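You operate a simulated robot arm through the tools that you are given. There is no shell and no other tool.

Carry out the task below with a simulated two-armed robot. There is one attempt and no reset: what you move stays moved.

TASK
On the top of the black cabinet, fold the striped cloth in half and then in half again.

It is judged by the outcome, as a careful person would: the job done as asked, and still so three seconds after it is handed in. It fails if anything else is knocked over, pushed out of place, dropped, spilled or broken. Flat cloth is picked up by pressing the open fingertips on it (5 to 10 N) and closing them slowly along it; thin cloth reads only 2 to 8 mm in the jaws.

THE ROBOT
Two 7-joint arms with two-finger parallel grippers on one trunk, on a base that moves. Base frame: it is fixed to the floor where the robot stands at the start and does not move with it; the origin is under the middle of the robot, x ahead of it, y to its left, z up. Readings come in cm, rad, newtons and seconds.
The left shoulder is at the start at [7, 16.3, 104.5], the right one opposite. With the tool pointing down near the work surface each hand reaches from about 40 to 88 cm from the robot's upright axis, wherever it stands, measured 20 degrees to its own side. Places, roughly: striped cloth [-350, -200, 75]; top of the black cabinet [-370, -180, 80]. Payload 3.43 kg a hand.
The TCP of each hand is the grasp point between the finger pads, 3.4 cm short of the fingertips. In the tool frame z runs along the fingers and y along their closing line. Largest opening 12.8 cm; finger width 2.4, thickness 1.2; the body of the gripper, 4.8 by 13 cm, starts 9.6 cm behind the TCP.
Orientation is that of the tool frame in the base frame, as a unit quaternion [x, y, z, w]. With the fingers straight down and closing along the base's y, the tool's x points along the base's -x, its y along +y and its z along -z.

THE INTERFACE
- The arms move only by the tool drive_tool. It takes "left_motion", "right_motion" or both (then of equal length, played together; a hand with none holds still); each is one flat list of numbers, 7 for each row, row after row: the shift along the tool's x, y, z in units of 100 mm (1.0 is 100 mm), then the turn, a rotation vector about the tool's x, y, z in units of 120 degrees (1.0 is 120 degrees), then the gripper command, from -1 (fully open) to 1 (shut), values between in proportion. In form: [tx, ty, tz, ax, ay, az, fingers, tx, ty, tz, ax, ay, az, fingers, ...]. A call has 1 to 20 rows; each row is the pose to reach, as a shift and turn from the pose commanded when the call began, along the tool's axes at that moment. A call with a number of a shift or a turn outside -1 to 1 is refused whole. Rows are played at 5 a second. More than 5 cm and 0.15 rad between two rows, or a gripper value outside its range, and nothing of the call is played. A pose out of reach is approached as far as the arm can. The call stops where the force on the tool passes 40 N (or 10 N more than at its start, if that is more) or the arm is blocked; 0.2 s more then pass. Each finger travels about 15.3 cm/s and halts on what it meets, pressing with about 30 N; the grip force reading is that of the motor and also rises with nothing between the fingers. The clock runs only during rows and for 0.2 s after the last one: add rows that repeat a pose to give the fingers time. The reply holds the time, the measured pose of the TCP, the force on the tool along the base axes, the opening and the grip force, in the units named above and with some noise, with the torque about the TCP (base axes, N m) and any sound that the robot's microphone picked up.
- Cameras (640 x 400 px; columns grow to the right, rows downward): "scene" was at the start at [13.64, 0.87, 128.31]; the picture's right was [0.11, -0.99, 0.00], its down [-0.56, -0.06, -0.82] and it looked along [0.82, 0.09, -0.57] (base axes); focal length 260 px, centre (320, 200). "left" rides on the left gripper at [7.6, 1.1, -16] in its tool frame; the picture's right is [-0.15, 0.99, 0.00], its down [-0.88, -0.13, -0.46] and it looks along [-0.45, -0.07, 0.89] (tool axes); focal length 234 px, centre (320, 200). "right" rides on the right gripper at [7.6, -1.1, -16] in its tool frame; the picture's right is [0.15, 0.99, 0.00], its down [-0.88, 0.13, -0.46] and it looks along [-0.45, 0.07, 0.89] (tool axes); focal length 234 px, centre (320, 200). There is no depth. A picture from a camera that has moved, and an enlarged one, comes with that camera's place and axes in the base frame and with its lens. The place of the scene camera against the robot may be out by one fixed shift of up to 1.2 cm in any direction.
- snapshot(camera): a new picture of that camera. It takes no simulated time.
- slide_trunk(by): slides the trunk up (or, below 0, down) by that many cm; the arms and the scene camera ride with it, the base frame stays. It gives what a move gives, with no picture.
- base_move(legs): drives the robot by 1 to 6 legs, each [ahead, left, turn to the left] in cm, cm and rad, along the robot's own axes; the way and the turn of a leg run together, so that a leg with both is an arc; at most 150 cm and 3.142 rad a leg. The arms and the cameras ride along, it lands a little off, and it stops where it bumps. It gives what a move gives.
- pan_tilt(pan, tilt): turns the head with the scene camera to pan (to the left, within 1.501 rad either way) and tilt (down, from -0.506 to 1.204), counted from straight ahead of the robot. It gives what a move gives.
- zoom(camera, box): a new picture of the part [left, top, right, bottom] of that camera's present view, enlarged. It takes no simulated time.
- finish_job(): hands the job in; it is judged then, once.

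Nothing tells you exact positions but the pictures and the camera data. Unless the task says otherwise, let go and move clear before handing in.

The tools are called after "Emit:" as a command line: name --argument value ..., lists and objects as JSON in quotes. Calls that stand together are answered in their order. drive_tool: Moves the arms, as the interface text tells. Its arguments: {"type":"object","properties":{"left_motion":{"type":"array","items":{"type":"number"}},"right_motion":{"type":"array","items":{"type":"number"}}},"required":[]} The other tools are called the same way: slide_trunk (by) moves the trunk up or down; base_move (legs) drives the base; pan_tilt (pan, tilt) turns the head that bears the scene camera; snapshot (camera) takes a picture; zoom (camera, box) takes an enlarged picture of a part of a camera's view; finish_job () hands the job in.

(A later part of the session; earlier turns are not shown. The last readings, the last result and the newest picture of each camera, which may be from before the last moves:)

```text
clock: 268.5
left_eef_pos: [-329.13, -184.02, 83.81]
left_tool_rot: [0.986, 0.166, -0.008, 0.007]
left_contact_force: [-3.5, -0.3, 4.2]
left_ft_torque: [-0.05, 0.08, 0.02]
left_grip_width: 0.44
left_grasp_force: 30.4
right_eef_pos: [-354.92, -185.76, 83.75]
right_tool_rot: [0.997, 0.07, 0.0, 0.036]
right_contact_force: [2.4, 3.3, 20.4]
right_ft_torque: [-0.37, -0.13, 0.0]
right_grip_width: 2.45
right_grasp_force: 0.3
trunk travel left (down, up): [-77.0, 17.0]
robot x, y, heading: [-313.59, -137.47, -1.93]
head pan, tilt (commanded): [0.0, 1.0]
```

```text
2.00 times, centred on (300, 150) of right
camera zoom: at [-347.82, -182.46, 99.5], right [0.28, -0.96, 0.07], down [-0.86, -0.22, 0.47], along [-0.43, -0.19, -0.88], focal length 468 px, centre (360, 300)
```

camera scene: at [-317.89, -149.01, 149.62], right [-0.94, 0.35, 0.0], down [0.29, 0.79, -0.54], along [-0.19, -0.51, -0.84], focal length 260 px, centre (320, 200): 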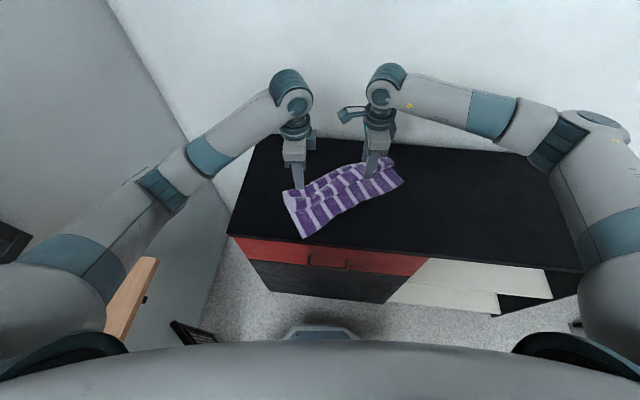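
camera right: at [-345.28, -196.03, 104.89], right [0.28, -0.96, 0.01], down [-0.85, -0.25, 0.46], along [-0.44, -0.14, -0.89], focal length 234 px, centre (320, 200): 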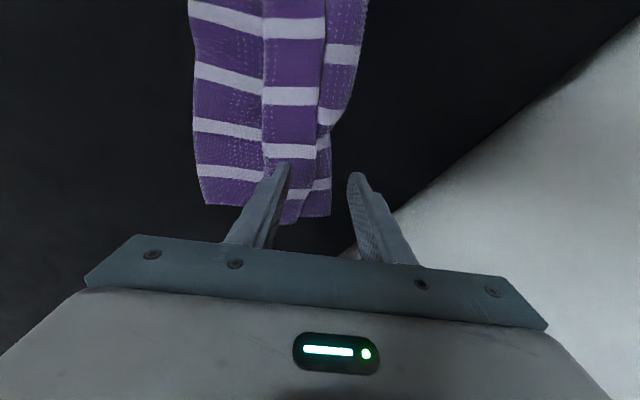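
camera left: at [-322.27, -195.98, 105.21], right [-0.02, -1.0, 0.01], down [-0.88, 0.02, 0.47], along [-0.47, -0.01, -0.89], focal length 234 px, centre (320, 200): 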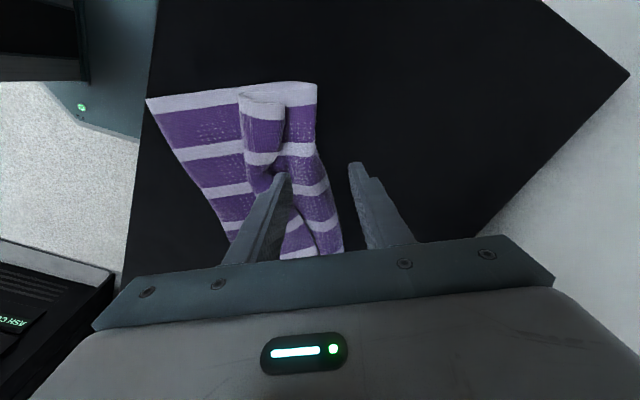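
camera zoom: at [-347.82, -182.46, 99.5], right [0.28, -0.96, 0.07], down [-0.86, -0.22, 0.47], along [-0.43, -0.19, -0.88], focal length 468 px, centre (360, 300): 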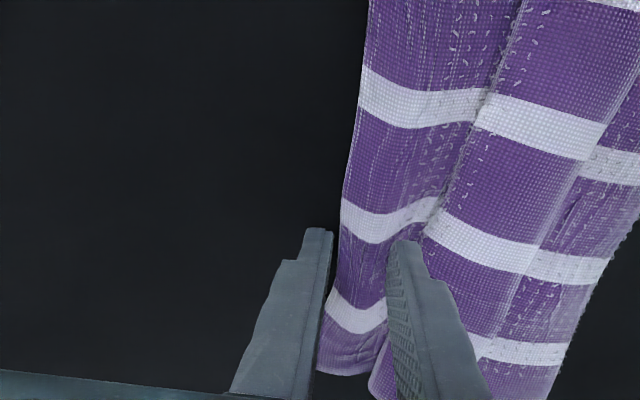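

The arch stands up between the fingers. Closing fully.

Emit:
drive_tool --right_motion '[0, 0, -0.003, 0, 0, 0, 0.64, 0, 0, -0.006, 0, 0, 0, 0.66, 0, 0, -0.01, 0, 0, 0, 0.68, 0, 0, -0.01, 0, 0, 0, 0.7, 0, 0, -0.01, 0, 0, 0, 0.72, 0, 0, -0.01, 0, 0, 0, 0.74, 0, 0, -0.01, 0, 0, 0, 0.76, 0, 0, -0.01, 0, 0, 0, 0.78, 0, 0, -0.01, 0, 0, 0, 0.8, 0, 0, -0.01, 0, 0, 0, 0.82, 0, 0, -0.01, 0, 0, 0, 0.84, 0, 0, -0.01, 0, 0, 0, 0.86, 0, 0, -0.01, 0, 0, 0, 0.88, 0, 0, -0.01, 0, 0, 0, 0.9, 0, 0, -0.01, 0, 0, 0, 0.92, 0, 0, -0.01, 0, 0, 0, 0.94, 0, 0, -0.01, 0, 0, 0, 0.97, 0, 0, -0.01, 0, 0, 0, 1.0, 0, 0, -0.01, 0, 0, 0, 1.0]'

Emit:
zoom --camera "right" --box '[180, 50, 420, 250]'

```text
clock: 272.5
left_eef_pos: [-329.21, -184.09, 83.75]
left_tool_rot: [0.986, 0.166, -0.007, 0.007]
left_contact_force: [0.6, 1.0, 12.6]
left_ft_torque: [0.04, -0.05, -0.05]
left_grip_width: 0.39
left_grasp_force: 30.3
right_eef_pos: [-355.09, -185.8, 83.73]
right_tool_rot: [0.997, 0.071, 0.0, 0.036]
right_contact_force: [0.8, 0.2, 2.7]
right_ft_torque: [-0.03, -0.04, -0.02]
right_grip_width: 0.34
right_grasp_force: 30.0
trunk travel left (down, up): [-77.0, 17.0]
robot x, y, heading: [-313.39, -137.77, -1.927]
head pan, tilt (commanded): [0.0, 1.0]
```

```text
2.00 times, centred on (300, 150) of right
camera zoom: at [-347.88, -182.55, 99.53], right [0.28, -0.96, 0.07], down [-0.86, -0.22, 0.47], along [-0.43, -0.19, -0.88], focal length 468 px, centre (360, 300)
```

zoom: 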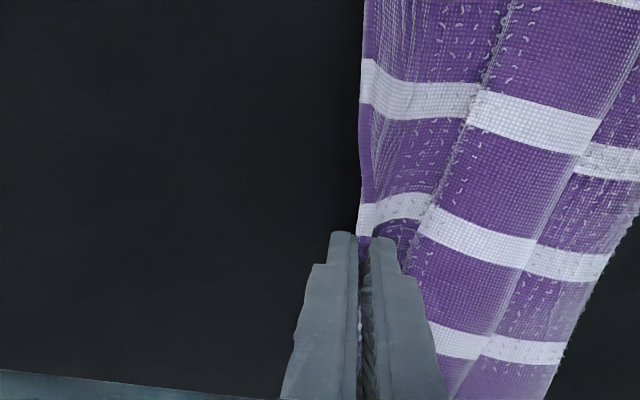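

Both hands hold the near edge. I'll lift the whole cloth up so it hangs free and unfolds, turning it square to me at the same time.

Emit:
drive_tool --left_motion '[0.0, 0.03, -0.25, 0, 0, 0.02, 1, 0.02, 0.1, -0.5, 0, 0, 0.05, 1, 0.05, 0.25, -0.75, 0, 0, 0.08, 1, 0.08, 0.4, -0.98, 0, 0, 0.11, 1]' --right_motion '[0.02, 0.02, -0.25, 0, 0, 0.02, 1, 0.08, 0.05, -0.5, 0, 0, 0.04, 1, 0.16, 0.08, -0.75, 0, 0, 0.06, 1, 0.25, 0.11, -0.98, 0, 0, 0.08, 1]'

Emit:
snapshot --camera "scene"

```text
clock: 273.5
left_eef_pos: [-326.94, -187.62, 93.49]
left_tool_rot: [0.999, 0.05, -0.007, 0.008]
left_contact_force: [-0.8, 0.9, -0.6]
left_ft_torque: [0.01, 0.07, 0.03]
left_grip_width: 0.41
left_grasp_force: 29.3
right_eef_pos: [-352.28, -185.78, 93.58]
right_tool_rot: [0.999, -0.015, 0.002, 0.035]
right_contact_force: [1.3, 0.4, 0.2]
right_ft_torque: [0.0, -0.03, 0.06]
right_grip_width: 0.3
right_grasp_force: 30.3
trunk travel left (down, up): [-77.0, 17.0]
robot x, y, heading: [-313.86, -137.41, -1.932]
head pan, tilt (commanded): [0.0, 1.0]
```

```text
taken
camera scene: at [-317.81, -149.02, 149.62], right [-0.94, 0.35, 0.0], down [0.29, 0.79, -0.54], along [-0.19, -0.51, -0.84], focal length 260 px, centre (320, 200)
```

scene: 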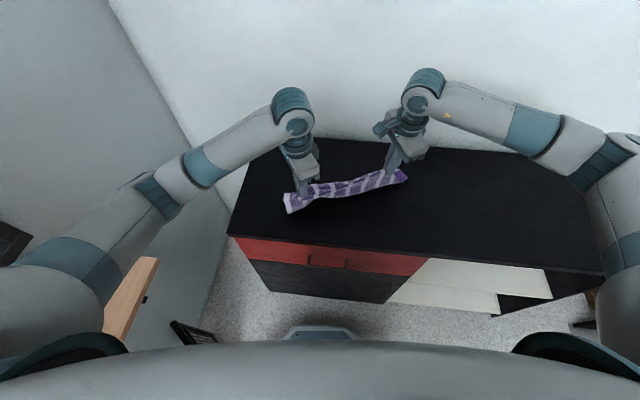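

Emit:
drive_tool --left_motion '[0.05, 0.12, -0.25, 0, 0, 0.03, 1, 0.1, 0.25, -0.5, 0, 0, 0.06, 1, 0.15, 0.37, -0.75, 0, 0, 0.09, 1, 0.2, 0.5, -0.98, 0, 0, 0.11, 1]' --right_motion '[0.08, 0.03, -0.25, 0, 0, 0.02, 1, 0.15, 0.06, -0.5, 0, 0, 0.04, 1, 0.23, 0.09, -0.75, 0, 0, 0.06, 1, 0.3, 0.11, -0.98, 0, 0, 0.08, 1]'

Emit:
drive_tool --left_motion '[0.05, 0.12, -0.25, 0, 0, 0.03, 1, 0.1, 0.25, -0.5, 0, 0, 0.06, 1, 0.15, 0.37, -0.75, 0, 0, 0.09, 1, 0.2, 0.5, -0.98, 0, 0, 0.11, 1]' --right_motion '[0.08, 0.03, -0.25, 0, 0, 0.02, 1, 0.15, 0.06, -0.5, 0, 0, 0.04, 1, 0.23, 0.09, -0.75, 0, 0, 0.06, 1, 0.3, 0.11, -0.98, 0, 0, 0.08, 1]'

Emit:
pan_tilt --pan 0 --tilt 0.8

Emit:
snapshot --camera "scene"

Emit:
snapshot --camera "left"

Emit:
snapshot --camera "right"

```text
clock: 274.5
left_eef_pos: [-324.35, -192.2, 103.42]
left_tool_rot: [0.998, -0.065, -0.006, 0.008]
left_contact_force: [-2.5, 0.4, -0.2]
left_ft_torque: [0.0, 0.14, 0.04]
left_grip_width: 0.42
left_grasp_force: 29.7
right_eef_pos: [-349.4, -186.43, 103.49]
right_tool_rot: [0.995, -0.097, 0.005, 0.034]
right_contact_force: [1.6, 0.0, 0.5]
right_ft_torque: [-0.02, -0.07, 0.08]
right_grip_width: 0.3
right_grasp_force: 30.6
trunk travel left (down, up): [-77.0, 17.0]
robot x, y, heading: [-313.47, -137.68, -1.929]
head pan, tilt (commanded): [0.0, 1.0]
```

```text
clock: 275.5
left_eef_pos: [-322.96, -197.2, 113.44]
left_tool_rot: [0.984, -0.179, -0.005, 0.008]
left_contact_force: [-2.7, 1.0, -0.1]
left_ft_torque: [0.05, 0.13, 0.06]
left_grip_width: 0.42
left_grasp_force: 29.8
right_eef_pos: [-346.81, -187.19, 113.25]
right_tool_rot: [0.983, -0.18, 0.009, 0.035]
right_contact_force: [3.2, -0.9, -0.4]
right_ft_torque: [-0.03, -0.09, 0.09]
right_grip_width: 0.31
right_grasp_force: 29.6
trunk travel left (down, up): [-77.0, 17.0]
robot x, y, heading: [-313.59, -137.48, -1.926]
head pan, tilt (commanded): [0.0, 1.0]
```

```text
clock: 276.2
left_eef_pos: [-322.97, -197.25, 113.43]
left_tool_rot: [0.984, -0.178, -0.005, 0.009]
left_contact_force: [-3.1, 0.3, 0.3]
left_ft_torque: [0.04, 0.13, 0.03]
left_grip_width: 0.4
left_grasp_force: 30.0
right_eef_pos: [-346.84, -187.27, 113.23]
right_tool_rot: [0.983, -0.179, 0.009, 0.034]
right_contact_force: [3.2, -1.0, -0.4]
right_ft_torque: [-0.03, -0.1, 0.07]
right_grip_width: 0.31
right_grasp_force: 29.4
trunk travel left (down, up): [-77.0, 17.0]
robot x, y, heading: [-313.25, -137.94, -1.932]
head pan, tilt (commanded): [0.0, 0.799]
```

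```text
taken
camera scene: at [-318.31, -150.06, 151.14], right [-0.94, 0.35, 0.0], down [0.25, 0.67, -0.7], along [-0.24, -0.65, -0.72], focal length 260 px, centre (320, 200)
```

scene: 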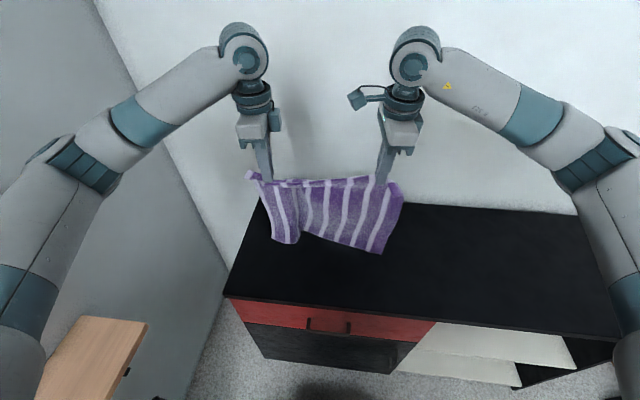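

```text
taken
camera left: at [-316.22, -200.81, 129.24], right [-0.48, -0.88, 0.02], down [-0.77, 0.44, 0.46], along [-0.41, 0.21, -0.89], focal length 234 px, centre (320, 200)
```

left: 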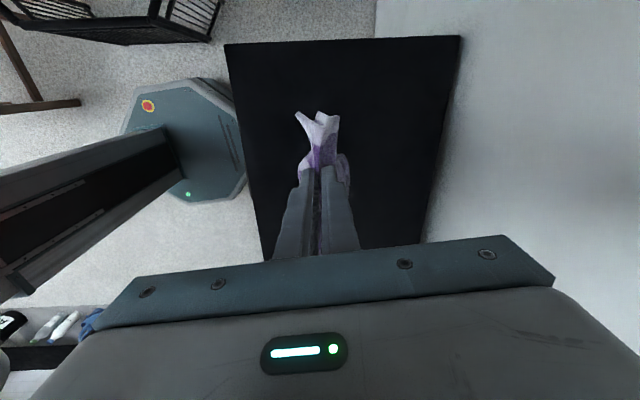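

```text
taken
camera right: at [-339.72, -187.88, 129.25], right [-0.21, -0.97, 0.07], down [-0.87, 0.22, 0.44], along [-0.44, 0.03, -0.9], focal length 234 px, centre (320, 200)
```

right: 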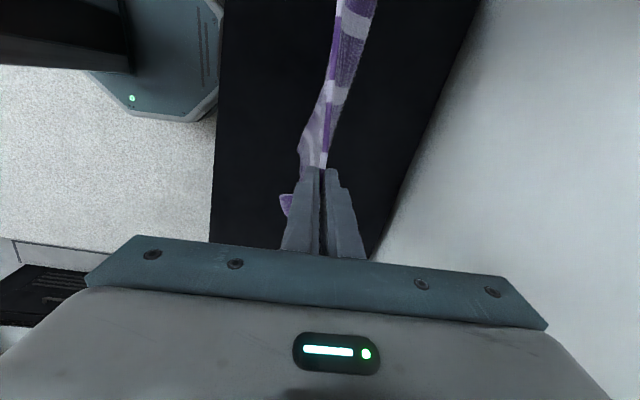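

The cloth hangs from both hands. Let me look closely at whether it has unfolded.

Emit:
zoom --camera "scene" --box '[220, 140, 440, 270]'

```text
2.91 times, centred on (330, 205) of scene
camera zoom: at [-318.31, -150.06, 151.14], right [-0.94, 0.35, 0.0], down [0.25, 0.67, -0.7], along [-0.24, -0.65, -0.72], focal length 755 px, centre (291, 186)
```

zoom: 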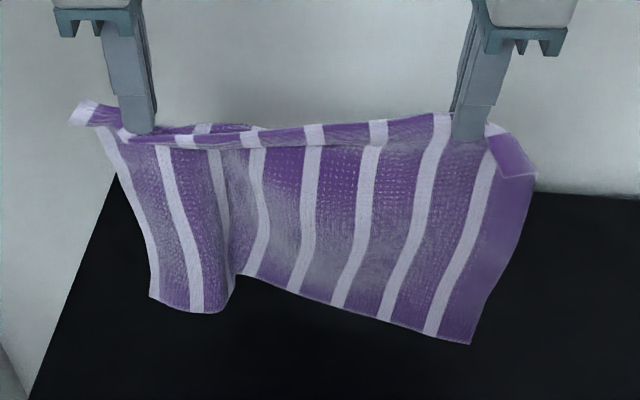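

The cloth hangs fully unfolded. Now a better way: I'll set its bottom edge down near me, feed the cloth outward while lowering so half lies flat, then bring the held edge back over it. Held this way, its hem points toward me, so nothing gets turned back. First, move the hanging cloth closer.

Emit:
drive_tool --left_motion '[0, -0.12, 0.02, 0, 0, 0, 1, 0, -0.24, 0.05, 0, 0, 0, 1, 0, -0.36, 0.08, 0, 0, 0, 1, 0, -0.48, 0.1, 0, 0, 0, 1, 0, -0.6, 0.13, 0, 0, 0, 1, 0, -0.7, 0.16, 0, 0, 0, 1]' --right_motion '[0, -0.1, 0.02, 0, 0, 0, 1, 0, -0.2, 0.05, 0, 0, 0, 1, 0, -0.3, 0.08, 0, 0, 0, 1, 0, -0.4, 0.1, 0, 0, 0, 1, 0, -0.5, 0.13, 0, 0, 0, 1, 0, -0.6, 0.16, 0, 0, 0, 1]'

Emit:
snapshot --camera "scene"

Emit:
zoom --camera "scene" --box '[200, 160, 440, 300]'

```text
clock: 277.6
left_eef_pos: [-320.48, -190.58, 111.58]
left_tool_rot: [0.984, -0.178, -0.004, 0.01]
left_contact_force: [-1.8, 1.9, 0.3]
left_ft_torque: [0.02, 0.08, 0.08]
left_grip_width: 0.39
left_grasp_force: 30.7
right_eef_pos: [-344.66, -181.77, 111.35]
right_tool_rot: [0.983, -0.181, 0.01, 0.034]
right_contact_force: [2.7, -1.3, -0.7]
right_ft_torque: [-0.03, -0.05, 0.1]
right_grip_width: 0.33
right_grasp_force: 30.2
trunk travel left (down, up): [-77.0, 17.0]
robot x, y, heading: [-313.45, -137.58, -1.93]
head pan, tilt (commanded): [0.0, 0.799]
```

```text
taken
camera scene: at [-318.28, -150.02, 151.15], right [-0.94, 0.35, 0.0], down [0.25, 0.67, -0.7], along [-0.24, -0.65, -0.72], focal length 260 px, centre (320, 200)
```

scene: 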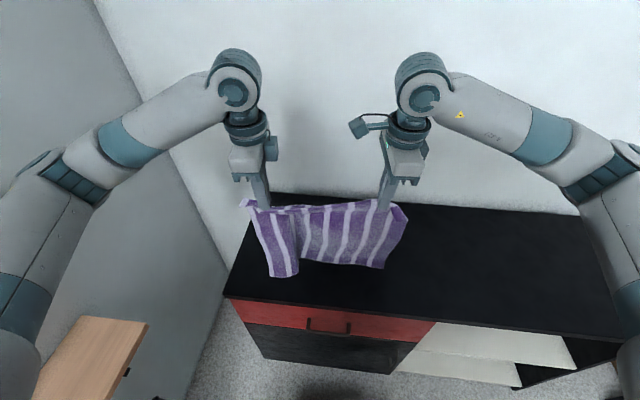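

```text
2.67 times, centred on (320, 230) of scene
camera zoom: at [-318.28, -150.02, 151.15], right [-0.94, 0.35, 0.0], down [0.25, 0.67, -0.7], along [-0.24, -0.65, -0.72], focal length 692 px, centre (320, 120)
```

zoom: 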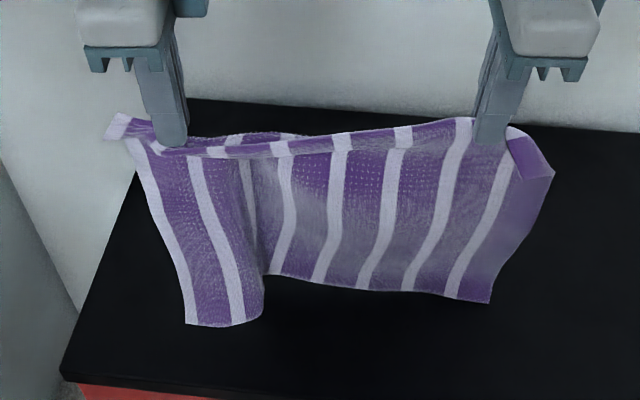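

Hanging nicely above the spot. Now lowering the bottom edge onto the top and feeding the cloth outward.

Emit:
drive_tool --left_motion '[0, 0, 0.15, 0, 0, 0, 1, 0, 0.0, 0.3, 0, 0, 0, 1, 0, 0.05, 0.42, 0, 0, 0, 1, 0, 0.13, 0.54, 0, 0, 0, 1, 0, 0.22, 0.66, 0, 0, 0, 1, 0, 0.33, 0.77, 0, 0, 0, 1, 0, 0.44, 0.88, 0, 0, 0, 1, 0, 0.55, 0.98, 0, 0, 0, 1]' --right_motion '[0, 0, 0.15, 0, 0, 0, 1, 0, 0.0, 0.3, 0, 0, 0, 1, 0, 0.05, 0.42, 0, 0, 0, 1, 0, 0.13, 0.54, 0, 0, 0, 1, 0, 0.22, 0.66, 0, 0, 0, 1, 0, 0.33, 0.77, 0, 0, 0, 1, 0, 0.44, 0.88, 0, 0, 0, 1, 0, 0.55, 0.98, 0, 0, 0, 1]'

Emit:
zoom --camera "scene" --box '[200, 160, 440, 300]'

```text
clock: 279.4
left_eef_pos: [-322.68, -196.13, 101.85]
left_tool_rot: [0.984, -0.177, -0.004, 0.008]
left_contact_force: [-0.1, 0.7, 0.2]
left_ft_torque: [0.0, 0.04, 0.07]
left_grip_width: 0.4
left_grasp_force: 29.8
right_eef_pos: [-346.63, -187.69, 101.95]
right_tool_rot: [0.983, -0.181, 0.01, 0.034]
right_contact_force: [1.7, 0.3, 0.5]
right_ft_torque: [0.01, -0.07, 0.04]
right_grip_width: 0.33
right_grasp_force: 29.9
trunk travel left (down, up): [-77.0, 17.0]
robot x, y, heading: [-313.64, -137.37, -1.927]
head pan, tilt (commanded): [0.0, 0.799]
```

```text
2.67 times, centred on (320, 230) of scene
camera zoom: at [-318.33, -150.13, 151.14], right [-0.94, 0.35, 0.0], down [0.25, 0.67, -0.7], along [-0.24, -0.65, -0.72], focal length 692 px, centre (320, 120)
```

zoom: 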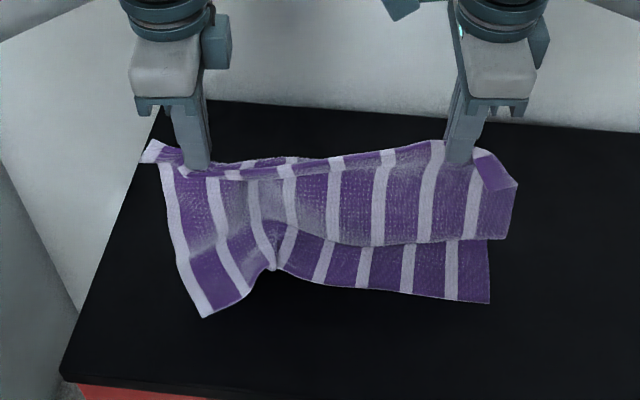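

The lower part is being laid down toward me. Continuing outward and down.

Emit:
drive_tool --left_motion '[0, 0.12, 0.1, 0, 0, 0, 1, 0, 0.24, 0.2, 0, 0, 0, 1, 0, 0.36, 0.31, 0, 0, 0, 1, 0, 0.48, 0.42, 0, 0, 0, 1, 0, 0.6, 0.53, 0, 0, 0, 1, 0, 0.72, 0.65, 0, 0, 0, 1, 0, 0.84, 0.77, 0, 0, 0, 1, 0, 0.95, 0.88, 0, 0, 0, 1]' --right_motion '[0, 0.12, 0.1, 0, 0, 0, 1, 0, 0.24, 0.2, 0, 0, 0, 1, 0, 0.36, 0.31, 0, 0, 0, 1, 0, 0.48, 0.42, 0, 0, 0, 1, 0, 0.6, 0.53, 0, 0, 0, 1, 0, 0.72, 0.65, 0, 0, 0, 1, 0, 0.84, 0.77, 0, 0, 0, 1, 0, 0.95, 0.88, 0, 0, 0, 1]'

Emit:
snapshot --camera "scene"

Emit:
zoom --camera "scene" --box '[200, 140, 440, 290]'

Emit:
snapshot --camera "left"

Emit:
snapshot --camera "right"

```text
clock: 281.2
left_eef_pos: [-325.91, -205.0, 93.12]
left_tool_rot: [0.984, -0.178, -0.004, 0.008]
left_contact_force: [-0.7, 0.7, 0.5]
left_ft_torque: [0.03, 0.02, 0.05]
left_grip_width: 0.4
left_grasp_force: 30.4
right_eef_pos: [-350.05, -197.24, 93.65]
right_tool_rot: [0.983, -0.18, 0.009, 0.033]
right_contact_force: [1.0, -0.5, 0.3]
right_ft_torque: [-0.01, -0.05, 0.08]
right_grip_width: 0.3
right_grasp_force: 29.7
trunk travel left (down, up): [-77.0, 17.0]
robot x, y, heading: [-313.54, -137.06, -1.929]
head pan, tilt (commanded): [0.0, 0.799]
```

```text
taken
camera scene: at [-318.32, -150.14, 151.14], right [-0.94, 0.35, 0.0], down [0.25, 0.67, -0.7], along [-0.24, -0.65, -0.72], focal length 260 px, centre (320, 200)
```

scene: 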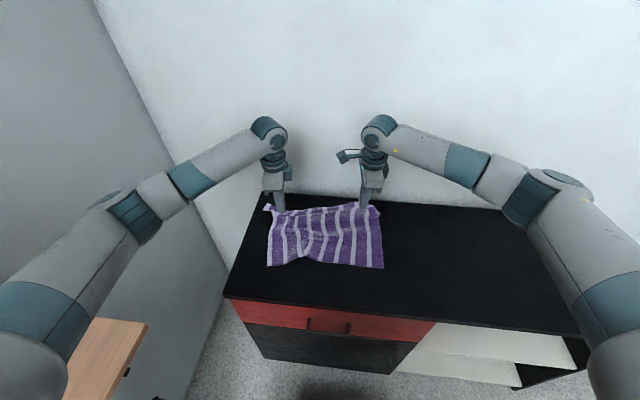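

```text
2.67 times, centred on (320, 215) of scene
camera zoom: at [-318.32, -150.14, 151.14], right [-0.94, 0.35, 0.0], down [0.25, 0.67, -0.7], along [-0.24, -0.65, -0.72], focal length 692 px, centre (320, 160)
```

zoom: 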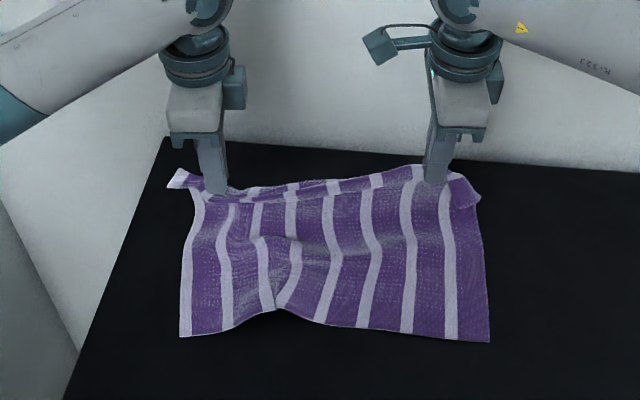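

```text
taken
camera left: at [-319.2, -208.64, 109.1], right [-0.48, -0.88, 0.02], down [-0.77, 0.44, 0.46], along [-0.41, 0.21, -0.89], focal length 234 px, centre (320, 200)
```

left: 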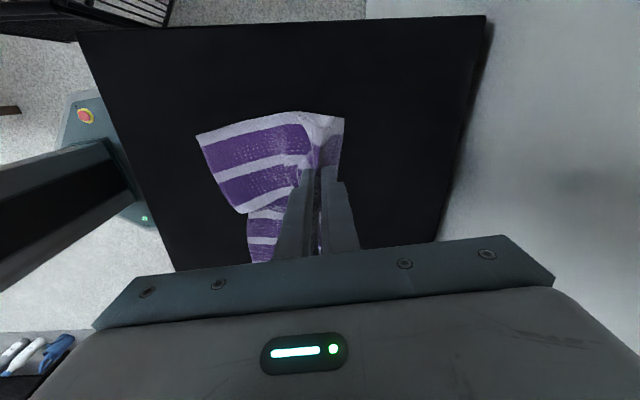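

```text
taken
camera right: at [-342.8, -197.81, 109.68], right [-0.21, -0.97, 0.07], down [-0.87, 0.22, 0.44], along [-0.44, 0.04, -0.9], focal length 234 px, centre (320, 200)
```

right: 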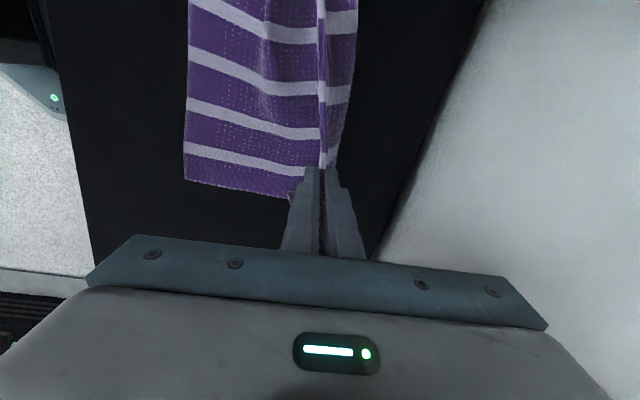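

Exactly as intended: half the cloth (about 15 cm) lies flat in front, and the rest rises to the hands. Now I'll bring the held edge back toward me over the fold.

Emit:
drive_tool --left_motion '[0, -0.13, -0.01, 0, 0, 0, 1, 0, -0.26, 0.01, 0, 0, 0, 1, 0, -0.39, 0.07, 0, 0, 0, 1, 0, -0.51, 0.14, 0, 0, 0, 1, 0, -0.63, 0.24, 0, 0, 0, 1, 0, -0.74, 0.36, 0, 0, 0, 1]' --right_motion '[0, -0.13, -0.01, 0, 0, 0, 1, 0, -0.27, 0.01, 0, 0, 0, 1, 0, -0.41, 0.07, 0, 0, 0, 1, 0, -0.54, 0.15, 0, 0, 0, 1, 0, -0.67, 0.26, 0, 0, 0, 1, 0, -0.79, 0.39, 0, 0, 0, 1]'

Emit:
zoom --camera "scene" --box '[200, 140, 440, 290]'

Emit:
snapshot --camera "left"

Emit:
snapshot --camera "right"

```text
clock: 282.6
left_eef_pos: [-323.45, -198.1, 89.43]
left_tool_rot: [0.984, -0.178, -0.004, 0.009]
left_contact_force: [-0.7, -0.2, -0.1]
left_ft_torque: [-0.01, 0.03, 0.02]
left_grip_width: 0.38
left_grasp_force: 30.0
right_eef_pos: [-347.15, -190.01, 89.37]
right_tool_rot: [0.983, -0.181, 0.009, 0.034]
right_contact_force: [0.4, -0.8, 0.0]
right_ft_torque: [0.02, -0.01, 0.07]
right_grip_width: 0.29
right_grasp_force: 29.7
trunk travel left (down, up): [-77.0, 17.0]
robot x, y, heading: [-313.47, -137.7, -1.93]
head pan, tilt (commanded): [0.0, 0.799]
```

```text
2.67 times, centred on (320, 215) of scene
camera zoom: at [-318.27, -150.03, 151.15], right [-0.94, 0.35, 0.0], down [0.25, 0.67, -0.7], along [-0.24, -0.65, -0.72], focal length 692 px, centre (320, 160)
```

zoom: 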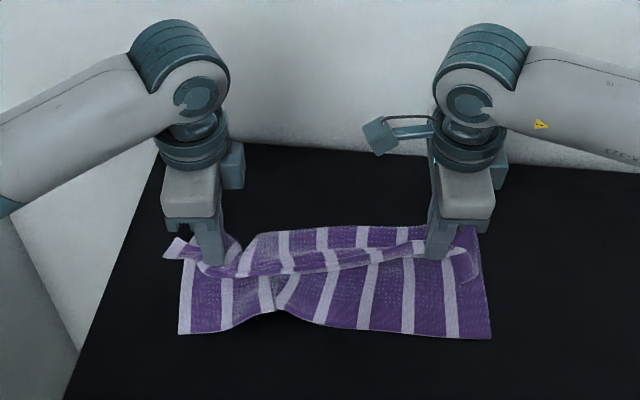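

```text
taken
camera left: at [-316.66, -201.68, 105.39], right [-0.48, -0.88, 0.02], down [-0.77, 0.44, 0.46], along [-0.41, 0.21, -0.89], focal length 234 px, centre (320, 200)
```

left: 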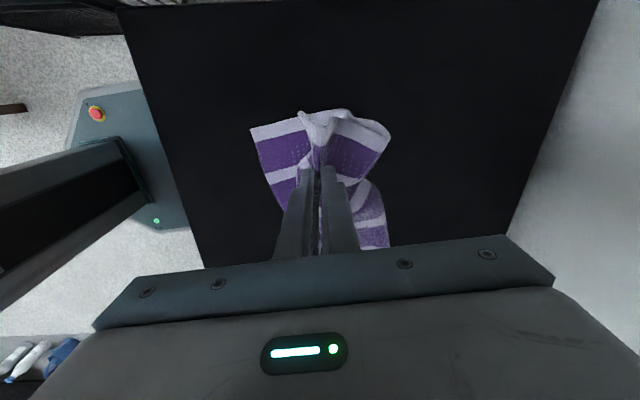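

```text
taken
camera right: at [-339.9, -190.62, 105.36], right [-0.21, -0.97, 0.07], down [-0.87, 0.22, 0.44], along [-0.44, 0.03, -0.9], focal length 234 px, centre (320, 200)
```

right: 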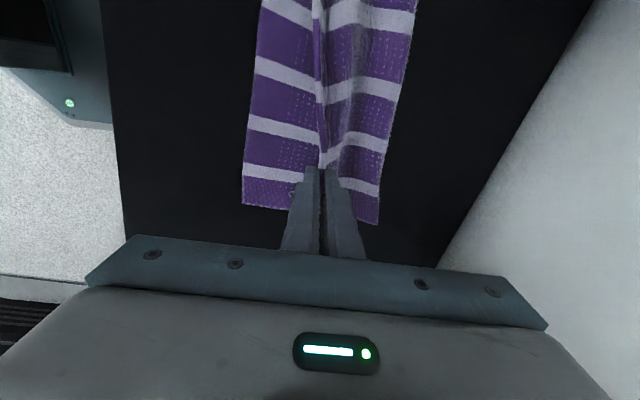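

The fold is forming correctly with the hem toward me. Finishing: lower the edge onto the bottom layer.

Emit:
drive_tool --left_motion '[0, -0.07, 0.08, 0, 0, 0, 1, 0, -0.14, 0.17, 0, 0, 0, 1, 0, -0.21, 0.27, 0, 0, 0, 1, 0, -0.26, 0.36, 0, 0, 0, 1, 0, -0.29, 0.42, 0, 0, 0, 1]' --right_motion '[0, -0.09, 0.08, 0, 0, 0, 1, 0, -0.18, 0.17, 0, 0, 0, 1, 0, -0.26, 0.27, 0, 0, 0, 1, 0, -0.33, 0.36, 0, 0, 0, 1, 0, -0.37, 0.42, 0, 0, 0, 1]'

Emit:
zoom --camera "scene" --box '[200, 140, 440, 290]'

Emit:
zoom --camera "left" --box '[180, 50, 420, 250]'

Emit:
zoom --camera "right" --box '[180, 0, 460, 250]'

```text
clock: 283.8
left_eef_pos: [-322.45, -195.56, 85.26]
left_tool_rot: [0.984, -0.178, -0.004, 0.009]
left_contact_force: [-0.6, 0.2, 0.8]
left_ft_torque: [0.0, 0.0, 0.02]
left_grip_width: 0.41
left_grasp_force: 30.3
right_eef_pos: [-345.79, -186.94, 85.03]
right_tool_rot: [0.983, -0.18, 0.008, 0.034]
right_contact_force: [-0.2, -0.6, -0.2]
right_ft_torque: [-0.05, -0.01, 0.07]
right_grip_width: 0.3
right_grasp_force: 29.6
trunk travel left (down, up): [-77.0, 17.0]
robot x, y, heading: [-313.3, -137.78, -1.93]
head pan, tilt (commanded): [0.0, 0.799]
```

```text
2.67 times, centred on (320, 215) of scene
camera zoom: at [-318.28, -150.04, 151.15], right [-0.94, 0.35, 0.0], down [0.25, 0.67, -0.7], along [-0.24, -0.65, -0.72], focal length 692 px, centre (320, 160)
```

zoom: 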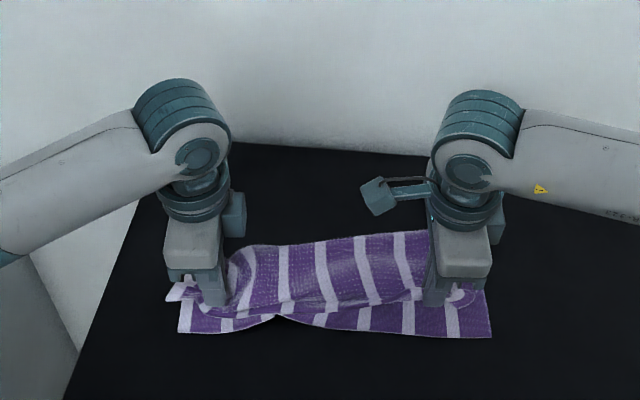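

```text
2.00 times, centred on (300, 150) of left
camera zoom: at [-315.69, -199.09, 101.23], right [-0.48, -0.88, 0.02], down [-0.77, 0.44, 0.46], along [-0.41, 0.21, -0.89], focal length 468 px, centre (360, 300)
```

zoom: 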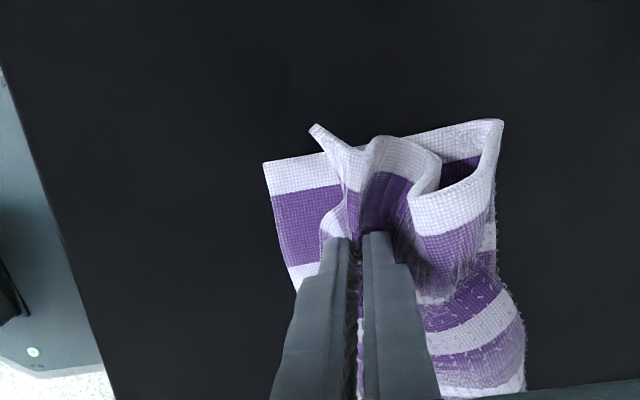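

```text
1.60 times, centred on (320, 125) of right
camera zoom: at [-338.61, -187.45, 100.97], right [-0.22, -0.97, 0.07], down [-0.87, 0.22, 0.44], along [-0.44, 0.03, -0.9], focal length 375 px, centre (320, 320)
```

zoom: 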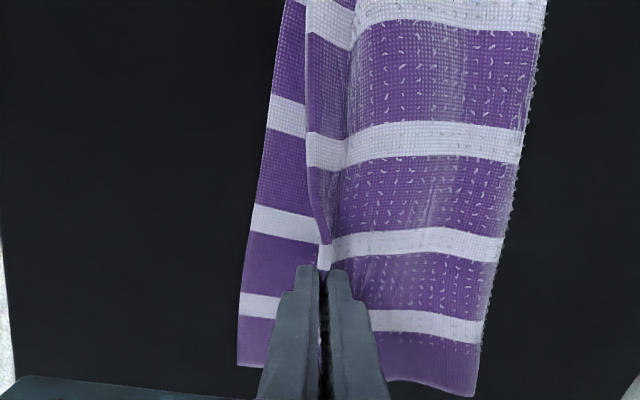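

The fold is right: top layer over bottom, hem toward me, short by about the gathered loop. I'll lower to light contact and open the fingers slowly while touching, which should spread the gathered loop flat.

Emit:
drive_tool --left_motion '[0, 0, 0.05, 0, 0, 0, 1, 0, 0, 0.09, 0, 0, 0, 1]' --right_motion '[0, 0, 0.05, 0, 0, 0, 1, 0, 0, 0.08, 0, 0, 0, 1]'

```text
clock: 284.4
left_eef_pos: [-322.42, -195.48, 84.41]
left_tool_rot: [0.984, -0.179, -0.005, 0.01]
left_contact_force: [0.2, -0.1, 6.5]
left_ft_torque: [0.0, 0.07, 0.01]
left_grip_width: 0.41
left_grasp_force: 29.9
right_eef_pos: [-345.89, -186.9, 84.13]
right_tool_rot: [0.983, -0.18, 0.009, 0.035]
right_contact_force: [-0.1, 0.1, 2.4]
right_ft_torque: [-0.05, 0.0, 0.04]
right_grip_width: 0.28
right_grasp_force: 30.3
trunk travel left (down, up): [-77.0, 17.0]
robot x, y, heading: [-313.29, -137.7, -1.926]
head pan, tilt (commanded): [0.0, 0.799]
```

Light contact at 6.5 N and 2.4 N. Opening slowly.

Emit:
drive_tool --left_motion '[0, 0, 0, 0, 0, 0, 0.95, 0, 0, 0, 0, 0, 0, 0.9, 0, 0, 0, 0, 0, 0, 0.85, 0, 0, 0, 0, 0, 0, 0.8, 0, 0, 0, 0, 0, 0, 0.75, 0, 0, 0, 0, 0, 0, 0.7, 0, 0, 0, 0, 0, 0, 0.65, 0, 0, 0, 0, 0, 0, 0.6, 0, 0, 0, 0, 0, 0, 0.55, 0, 0, 0, 0, 0, 0, 0.5, 0, 0, 0, 0, 0, 0, 0.45, 0, 0, 0, 0, 0, 0, 0.4, 0, 0, 0, 0, 0, 0, 0.35, 0, 0, 0, 0, 0, 0, 0.3]' --right_motion '[0, 0, 0.01, 0, 0, 0, 0.95, 0, 0, 0.015, 0, 0, 0, 0.9, 0, 0, 0.015, 0, 0, 0, 0.85, 0, 0, 0.015, 0, 0, 0, 0.8, 0, 0, 0.015, 0, 0, 0, 0.75, 0, 0, 0.015, 0, 0, 0, 0.7, 0, 0, 0.015, 0, 0, 0, 0.65, 0, 0, 0.015, 0, 0, 0, 0.6, 0, 0, 0.015, 0, 0, 0, 0.55, 0, 0, 0.015, 0, 0, 0, 0.5, 0, 0, 0.015, 0, 0, 0, 0.45, 0, 0, 0.015, 0, 0, 0, 0.4, 0, 0, 0.015, 0, 0, 0, 0.35, 0, 0, 0.015, 0, 0, 0, 0.3]'

Emit:
zoom --camera "left" --box '[180, 50, 420, 250]'

Emit:
zoom --camera "right" --box '[180, 0, 460, 250]'

```text
clock: 287.4
left_eef_pos: [-322.5, -195.43, 84.37]
left_tool_rot: [0.984, -0.178, -0.005, 0.008]
left_contact_force: [-2.2, -1.7, 9.1]
left_ft_torque: [0.02, 0.08, 0.03]
left_grip_width: 3.99
left_grasp_force: 0.0
right_eef_pos: [-345.75, -186.92, 84.08]
right_tool_rot: [0.983, -0.181, 0.009, 0.034]
right_contact_force: [1.6, 0.3, 4.2]
right_ft_torque: [0.0, -0.03, 0.04]
right_grip_width: 4.24
right_grasp_force: 0.1
trunk travel left (down, up): [-77.0, 17.0]
robot x, y, heading: [-313.77, -137.67, -1.927]
head pan, tilt (commanded): [0.0, 0.799]
```

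```text
2.00 times, centred on (300, 150) of left
camera zoom: at [-315.68, -199.0, 100.35], right [-0.48, -0.88, 0.02], down [-0.77, 0.44, 0.46], along [-0.41, 0.21, -0.89], focal length 468 px, centre (360, 300)
```

zoom: 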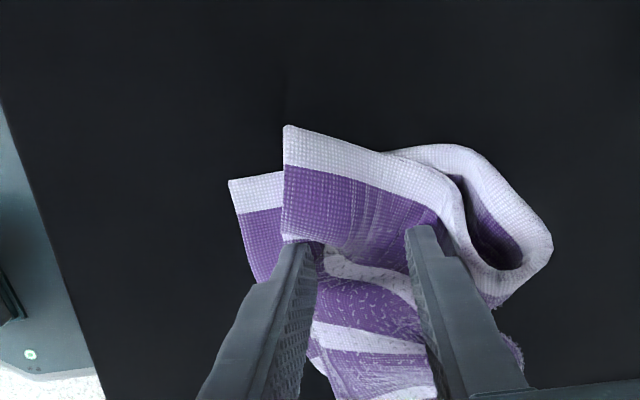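

```text
1.60 times, centred on (320, 125) of right
camera zoom: at [-338.57, -187.47, 100.05], right [-0.22, -0.97, 0.07], down [-0.87, 0.22, 0.44], along [-0.44, 0.03, -0.9], focal length 375 px, centre (320, 320)
```

zoom: 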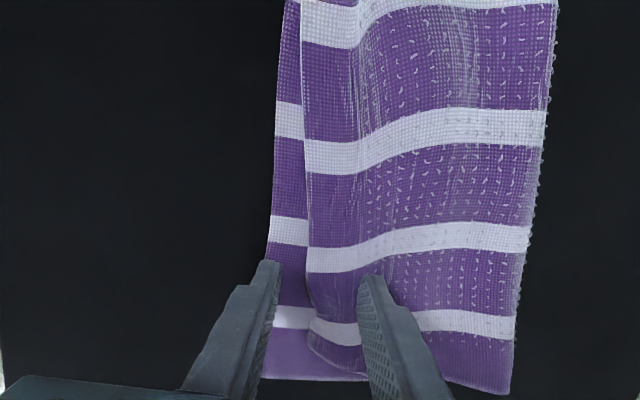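

The loop spread out flat. Lifting the hands clear to look.

Emit:
drive_tool --left_motion '[0, 0, -0.2, 0, 0, 0, 0.3, 0, 0, -0.5, 0, 0, 0, 0.3, 0, 0.0, -0.8, 0, 0, 0, 0.3, 0, 0.3, -0.98, 0, 0, 0, 0.3]' --right_motion '[0, 0, -0.2, 0, 0, 0, 0.3, 0, 0, -0.5, 0, 0, 0, 0.3, 0, 0.0, -0.8, 0, 0, 0, 0.3, 0, 0.3, -0.98, 0, 0, 0, 0.3]'

Emit:
drive_tool --left_motion '[0.1, 0.3, -0.1, 0, 0, 0, 0.3, 0.2, 0.6, -0.2, 0, 0, 0, 0.3, 0.3, 0.9, -0.3, 0, 0, 0, 0.3]' --right_motion '[-0.1, 0.3, -0.1, 0, 0, 0, 0.3, -0.2, 0.6, -0.2, 0, 0, 0, 0.3, -0.3, 0.9, -0.3, 0, 0, 0, 0.3]'

Emit:
pan_tilt --pan 0 --tilt 1.0

Emit:
snapshot --camera "scene"

Emit:
zoom --camera "scene" --box '[240, 130, 420, 240]'

```text
clock: 288.4
left_eef_pos: [-323.46, -198.32, 94.03]
left_tool_rot: [0.984, -0.178, -0.003, 0.008]
left_contact_force: [-0.3, 0.3, 0.5]
left_ft_torque: [0.02, 0.0, -0.02]
left_grip_width: 4.48
left_grasp_force: 0.1
right_eef_pos: [-346.93, -189.2, 93.78]
right_tool_rot: [0.983, -0.18, 0.009, 0.033]
right_contact_force: [0.5, -0.8, -0.1]
right_ft_torque: [0.02, -0.02, 0.05]
right_grip_width: 4.46
right_grasp_force: 0.1
trunk travel left (down, up): [-77.0, 17.0]
robot x, y, heading: [-312.99, -137.68, -1.925]
head pan, tilt (commanded): [0.0, 0.799]
```

```text
clock: 289.2
left_eef_pos: [-323.71, -207.64, 97.4]
left_tool_rot: [0.984, -0.178, -0.003, 0.008]
left_contact_force: [0.0, -0.3, 0.9]
left_ft_torque: [0.02, -0.01, 0.0]
left_grip_width: 4.49
left_grasp_force: 0.0
right_eef_pos: [-353.01, -196.23, 97.45]
right_tool_rot: [0.983, -0.18, 0.009, 0.035]
right_contact_force: [-0.6, 0.5, -0.4]
right_ft_torque: [0.0, 0.02, 0.01]
right_grip_width: 4.48
right_grasp_force: 0.0
trunk travel left (down, up): [-77.0, 17.0]
robot x, y, heading: [-313.49, -137.66, -1.93]
head pan, tilt (commanded): [0.0, 0.799]
```

```text
clock: 290.0
left_eef_pos: [-323.71, -207.49, 97.45]
left_tool_rot: [0.984, -0.178, -0.004, 0.008]
left_contact_force: [0.4, -0.1, 0.0]
left_ft_torque: [-0.02, 0.0, -0.03]
left_grip_width: 4.45
left_grasp_force: 0.0
right_eef_pos: [-352.99, -196.26, 97.41]
right_tool_rot: [0.983, -0.181, 0.009, 0.034]
right_contact_force: [-0.1, -0.2, 0.2]
right_ft_torque: [-0.02, 0.02, 0.0]
right_grip_width: 4.49
right_grasp_force: 0.2
trunk travel left (down, up): [-77.0, 17.0]
robot x, y, heading: [-313.58, -137.69, -1.927]
head pan, tilt (commanded): [0.0, 1.0]
```

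```text
taken
camera scene: at [-317.9, -149.02, 149.63], right [-0.94, 0.35, 0.0], down [0.29, 0.79, -0.54], along [-0.19, -0.51, -0.84], focal length 260 px, centre (320, 200)
```

scene: 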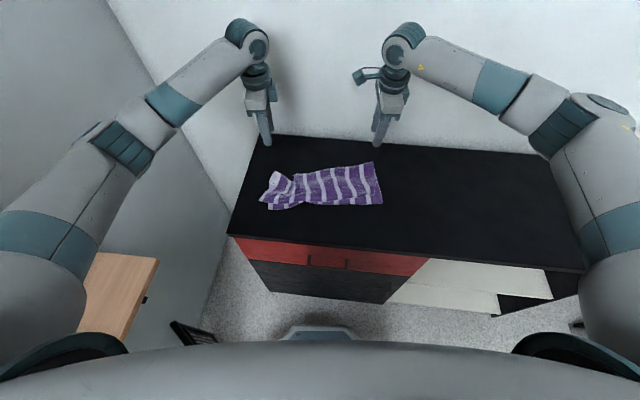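

```text
3.56 times, centred on (330, 185) of scene
camera zoom: at [-317.9, -149.02, 149.63], right [-0.94, 0.35, 0.0], down [0.29, 0.79, -0.54], along [-0.19, -0.51, -0.84], focal length 923 px, centre (284, 253)
```

zoom: 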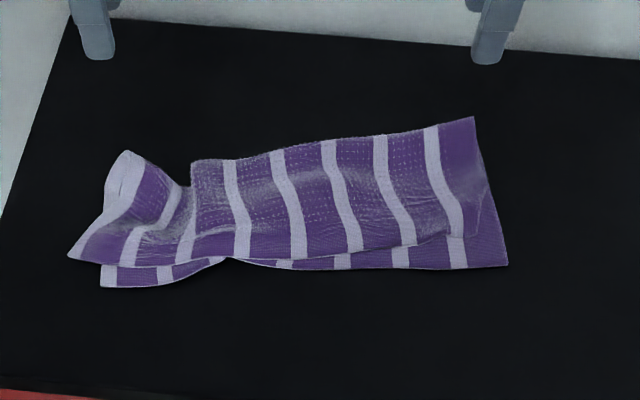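

A good half fold on the right two thirds; the left third has a wave. Let me look at it from the hand cameras.

Emit:
snapshot --camera "left"

Emit:
zoom --camera "left" --box '[160, 40, 400, 230]'

Emit:
snapshot --camera "right"

```text
taken
camera left: at [-316.98, -211.21, 113.31], right [-0.48, -0.88, 0.02], down [-0.77, 0.44, 0.46], along [-0.41, 0.21, -0.89], focal length 234 px, centre (320, 200)
```

left: 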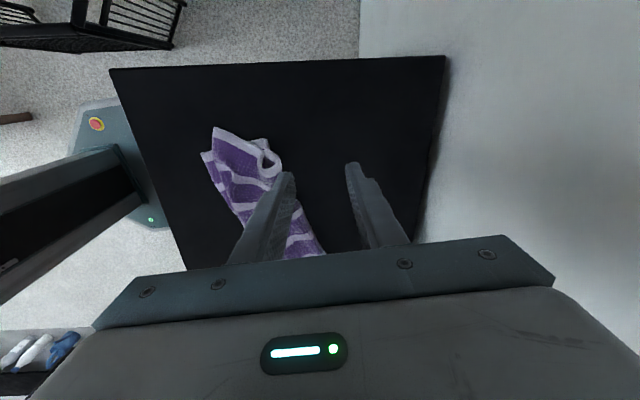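

```text
2.11 times, centred on (280, 135) of left
camera zoom: at [-316.98, -211.21, 113.31], right [-0.48, -0.88, 0.02], down [-0.77, 0.44, 0.46], along [-0.41, 0.21, -0.89], focal length 493 px, centre (404, 337)
```

zoom: 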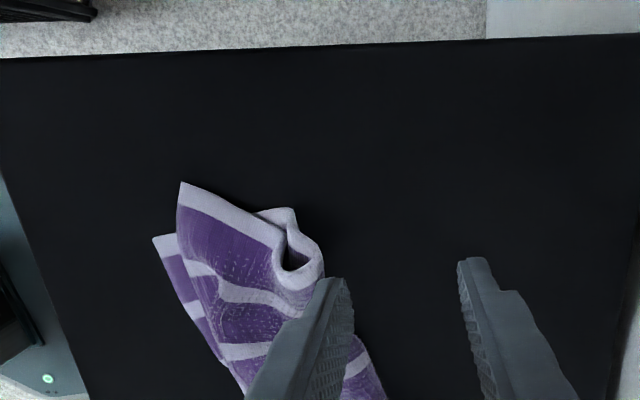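

```text
taken
camera right: at [-345.7, -196.79, 113.42], right [-0.21, -0.97, 0.07], down [-0.87, 0.22, 0.44], along [-0.44, 0.03, -0.9], focal length 234 px, centre (320, 200)
```

right: 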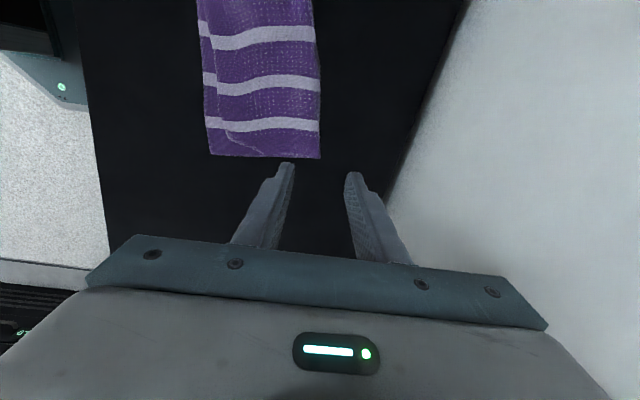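

The left end has swung inward on the crease side, making a waist. I'll pin the good part with the right hand and drag the left crease corner outward with the left fingers.

Emit:
drive_tool --left_motion '[-0.05, -0.2, 0.2, 0, 0, 0, 1, -0.1, -0.4, 0.4, 0, 0, 0, 1, -0.13, -0.6, 0.6, 0, 0, 0, 1, -0.13, -0.6, 0.9, 0, 0, 0, 1]' --right_motion '[0.16, -0.23, 0.1, 0, 0, 0, 1, 0.32, -0.46, 0.3, 0, 0, 0, 1, 0.48, -0.7, 0.6, 0, 0, 0, 1, 0.63, -0.905, 0.95, 0, 0, 0, 1]'

Emit:
drive_tool --left_motion '[0, 0, 0.1, 0, 0, 0, 1, 0, 0, 0.2, 0, 0, 0, 1, 0, 0, 0.28, 0, 0, 0, 1]' --right_motion '[0, 0, 0.1, 0, 0, 0, 1, 0, 0, 0.2, 0, 0, 0, 1, 0, 0, 0.28, 0, 0, 0, 1]'

Emit:
zoom --camera "scene" --box '[240, 130, 420, 240]'

Emit:
zoom --camera "left" --box '[160, 40, 440, 250]'

```text
clock: 291.0
left_eef_pos: [-322.89, -201.72, 88.11]
left_tool_rot: [0.984, -0.177, -0.004, 0.008]
left_contact_force: [0.1, 0.5, 0.1]
left_ft_torque: [0.0, 0.04, 0.02]
left_grip_width: 0.01
left_grasp_force: 30.1
right_eef_pos: [-343.74, -190.63, 87.47]
right_tool_rot: [0.983, -0.181, 0.008, 0.034]
right_contact_force: [-0.1, -0.2, -0.5]
right_ft_torque: [0.01, 0.02, 0.01]
right_grip_width: 0.0
right_grasp_force: 30.3
trunk travel left (down, up): [-77.0, 17.0]
robot x, y, heading: [-313.79, -137.6, -1.931]
head pan, tilt (commanded): [0.0, 1.0]
```

```text
clock: 291.8
left_eef_pos: [-322.96, -201.66, 85.52]
left_tool_rot: [0.984, -0.178, -0.005, 0.009]
left_contact_force: [0.7, 0.4, 0.6]
left_ft_torque: [0.01, 0.0, -0.02]
left_grip_width: 0.0
left_grasp_force: 30.6
right_eef_pos: [-343.8, -190.78, 84.72]
right_tool_rot: [0.983, -0.182, 0.009, 0.034]
right_contact_force: [-0.1, 0.3, 0.1]
right_ft_torque: [0.0, 0.0, -0.02]
right_grip_width: 0.0
right_grasp_force: 30.2
trunk travel left (down, up): [-77.0, 17.0]
robot x, y, heading: [-313.68, -137.91, -1.926]
head pan, tilt (commanded): [0.0, 1.0]
```

```text
3.56 times, centred on (330, 185) of scene
camera zoom: at [-317.91, -149.0, 149.64], right [-0.94, 0.35, 0.0], down [0.29, 0.79, -0.54], along [-0.19, -0.51, -0.84], focal length 923 px, centre (284, 253)
```

zoom: 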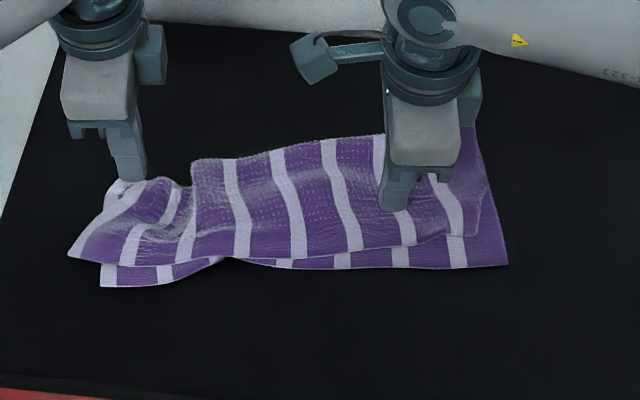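

```text
1.90 times, centred on (300, 145) of left
camera zoom: at [-316.17, -205.29, 101.34], right [-0.48, -0.88, 0.02], down [-0.77, 0.44, 0.46], along [-0.41, 0.21, -0.89], focal length 446 px, centre (358, 305)
```

zoom: 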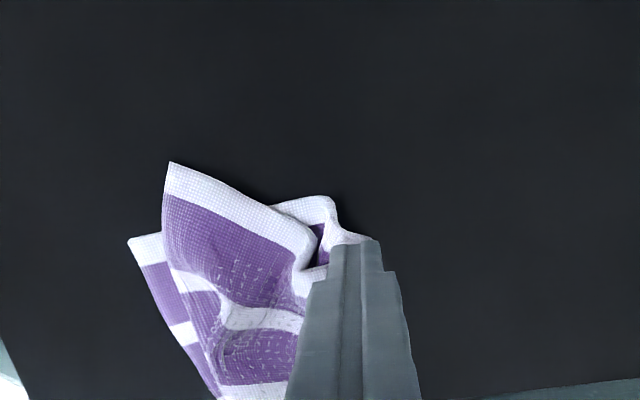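

Emit:
drive_tool --left_motion '[0, 0, 0.03, 0, 0, 0, 1, 0, 0, 0.06, 0, 0, 0, 1, 0, 0, 0.08, 0, 0, 0, 1]' --right_motion '[0, 0, 0.03, 0, 0, 0, 1, 0, 0, 0.05, 0, 0, 0, 1, 0, 0, 0.065, 0, 0, 0, 1]'

```text
clock: 292.6
left_eef_pos: [-322.92, -201.65, 84.53]
left_tool_rot: [0.984, -0.177, -0.005, 0.008]
left_contact_force: [0.1, 0.4, 1.5]
left_ft_torque: [0.03, -0.01, 0.01]
left_grip_width: 0.01
left_grasp_force: 30.1
right_eef_pos: [-343.74, -190.85, 84.24]
right_tool_rot: [0.983, -0.181, 0.01, 0.034]
right_contact_force: [-0.7, 0.8, 2.8]
right_ft_torque: [0.02, 0.04, 0.0]
right_grip_width: 0.02
right_grasp_force: 29.6
trunk travel left (down, up): [-77.0, 17.0]
robot x, y, heading: [-313.47, -137.73, -1.931]
head pan, tilt (commanded): [0.0, 1.0]
```

Emit:
drive_tool --left_motion '[0, 0, 0.02, 0, 0, 0, 1, 0, 0, 0.03, 0, 0, 0, 1]' --right_motion '[0, 0, 0.02, 0, 0, 0, 1, 0, 0, 0.04, 0, 0, 0, 1]'

```text
clock: 293.2
left_eef_pos: [-323.01, -201.62, 84.58]
left_tool_rot: [0.984, -0.178, -0.005, 0.009]
left_contact_force: [-0.7, 0.2, 1.9]
left_ft_torque: [0.02, -0.04, 0.01]
left_grip_width: 0.02
left_grasp_force: 29.3
right_eef_pos: [-343.76, -190.78, 84.02]
right_tool_rot: [0.983, -0.181, 0.01, 0.036]
right_contact_force: [-3.1, 2.2, 20.1]
right_ft_torque: [0.19, 0.12, -0.02]
right_grip_width: 0.0
right_grasp_force: 30.3
trunk travel left (down, up): [-77.0, 17.0]
robot x, y, heading: [-313.85, -137.61, -1.93]
head pan, tilt (commanded): [0.0, 1.0]
```

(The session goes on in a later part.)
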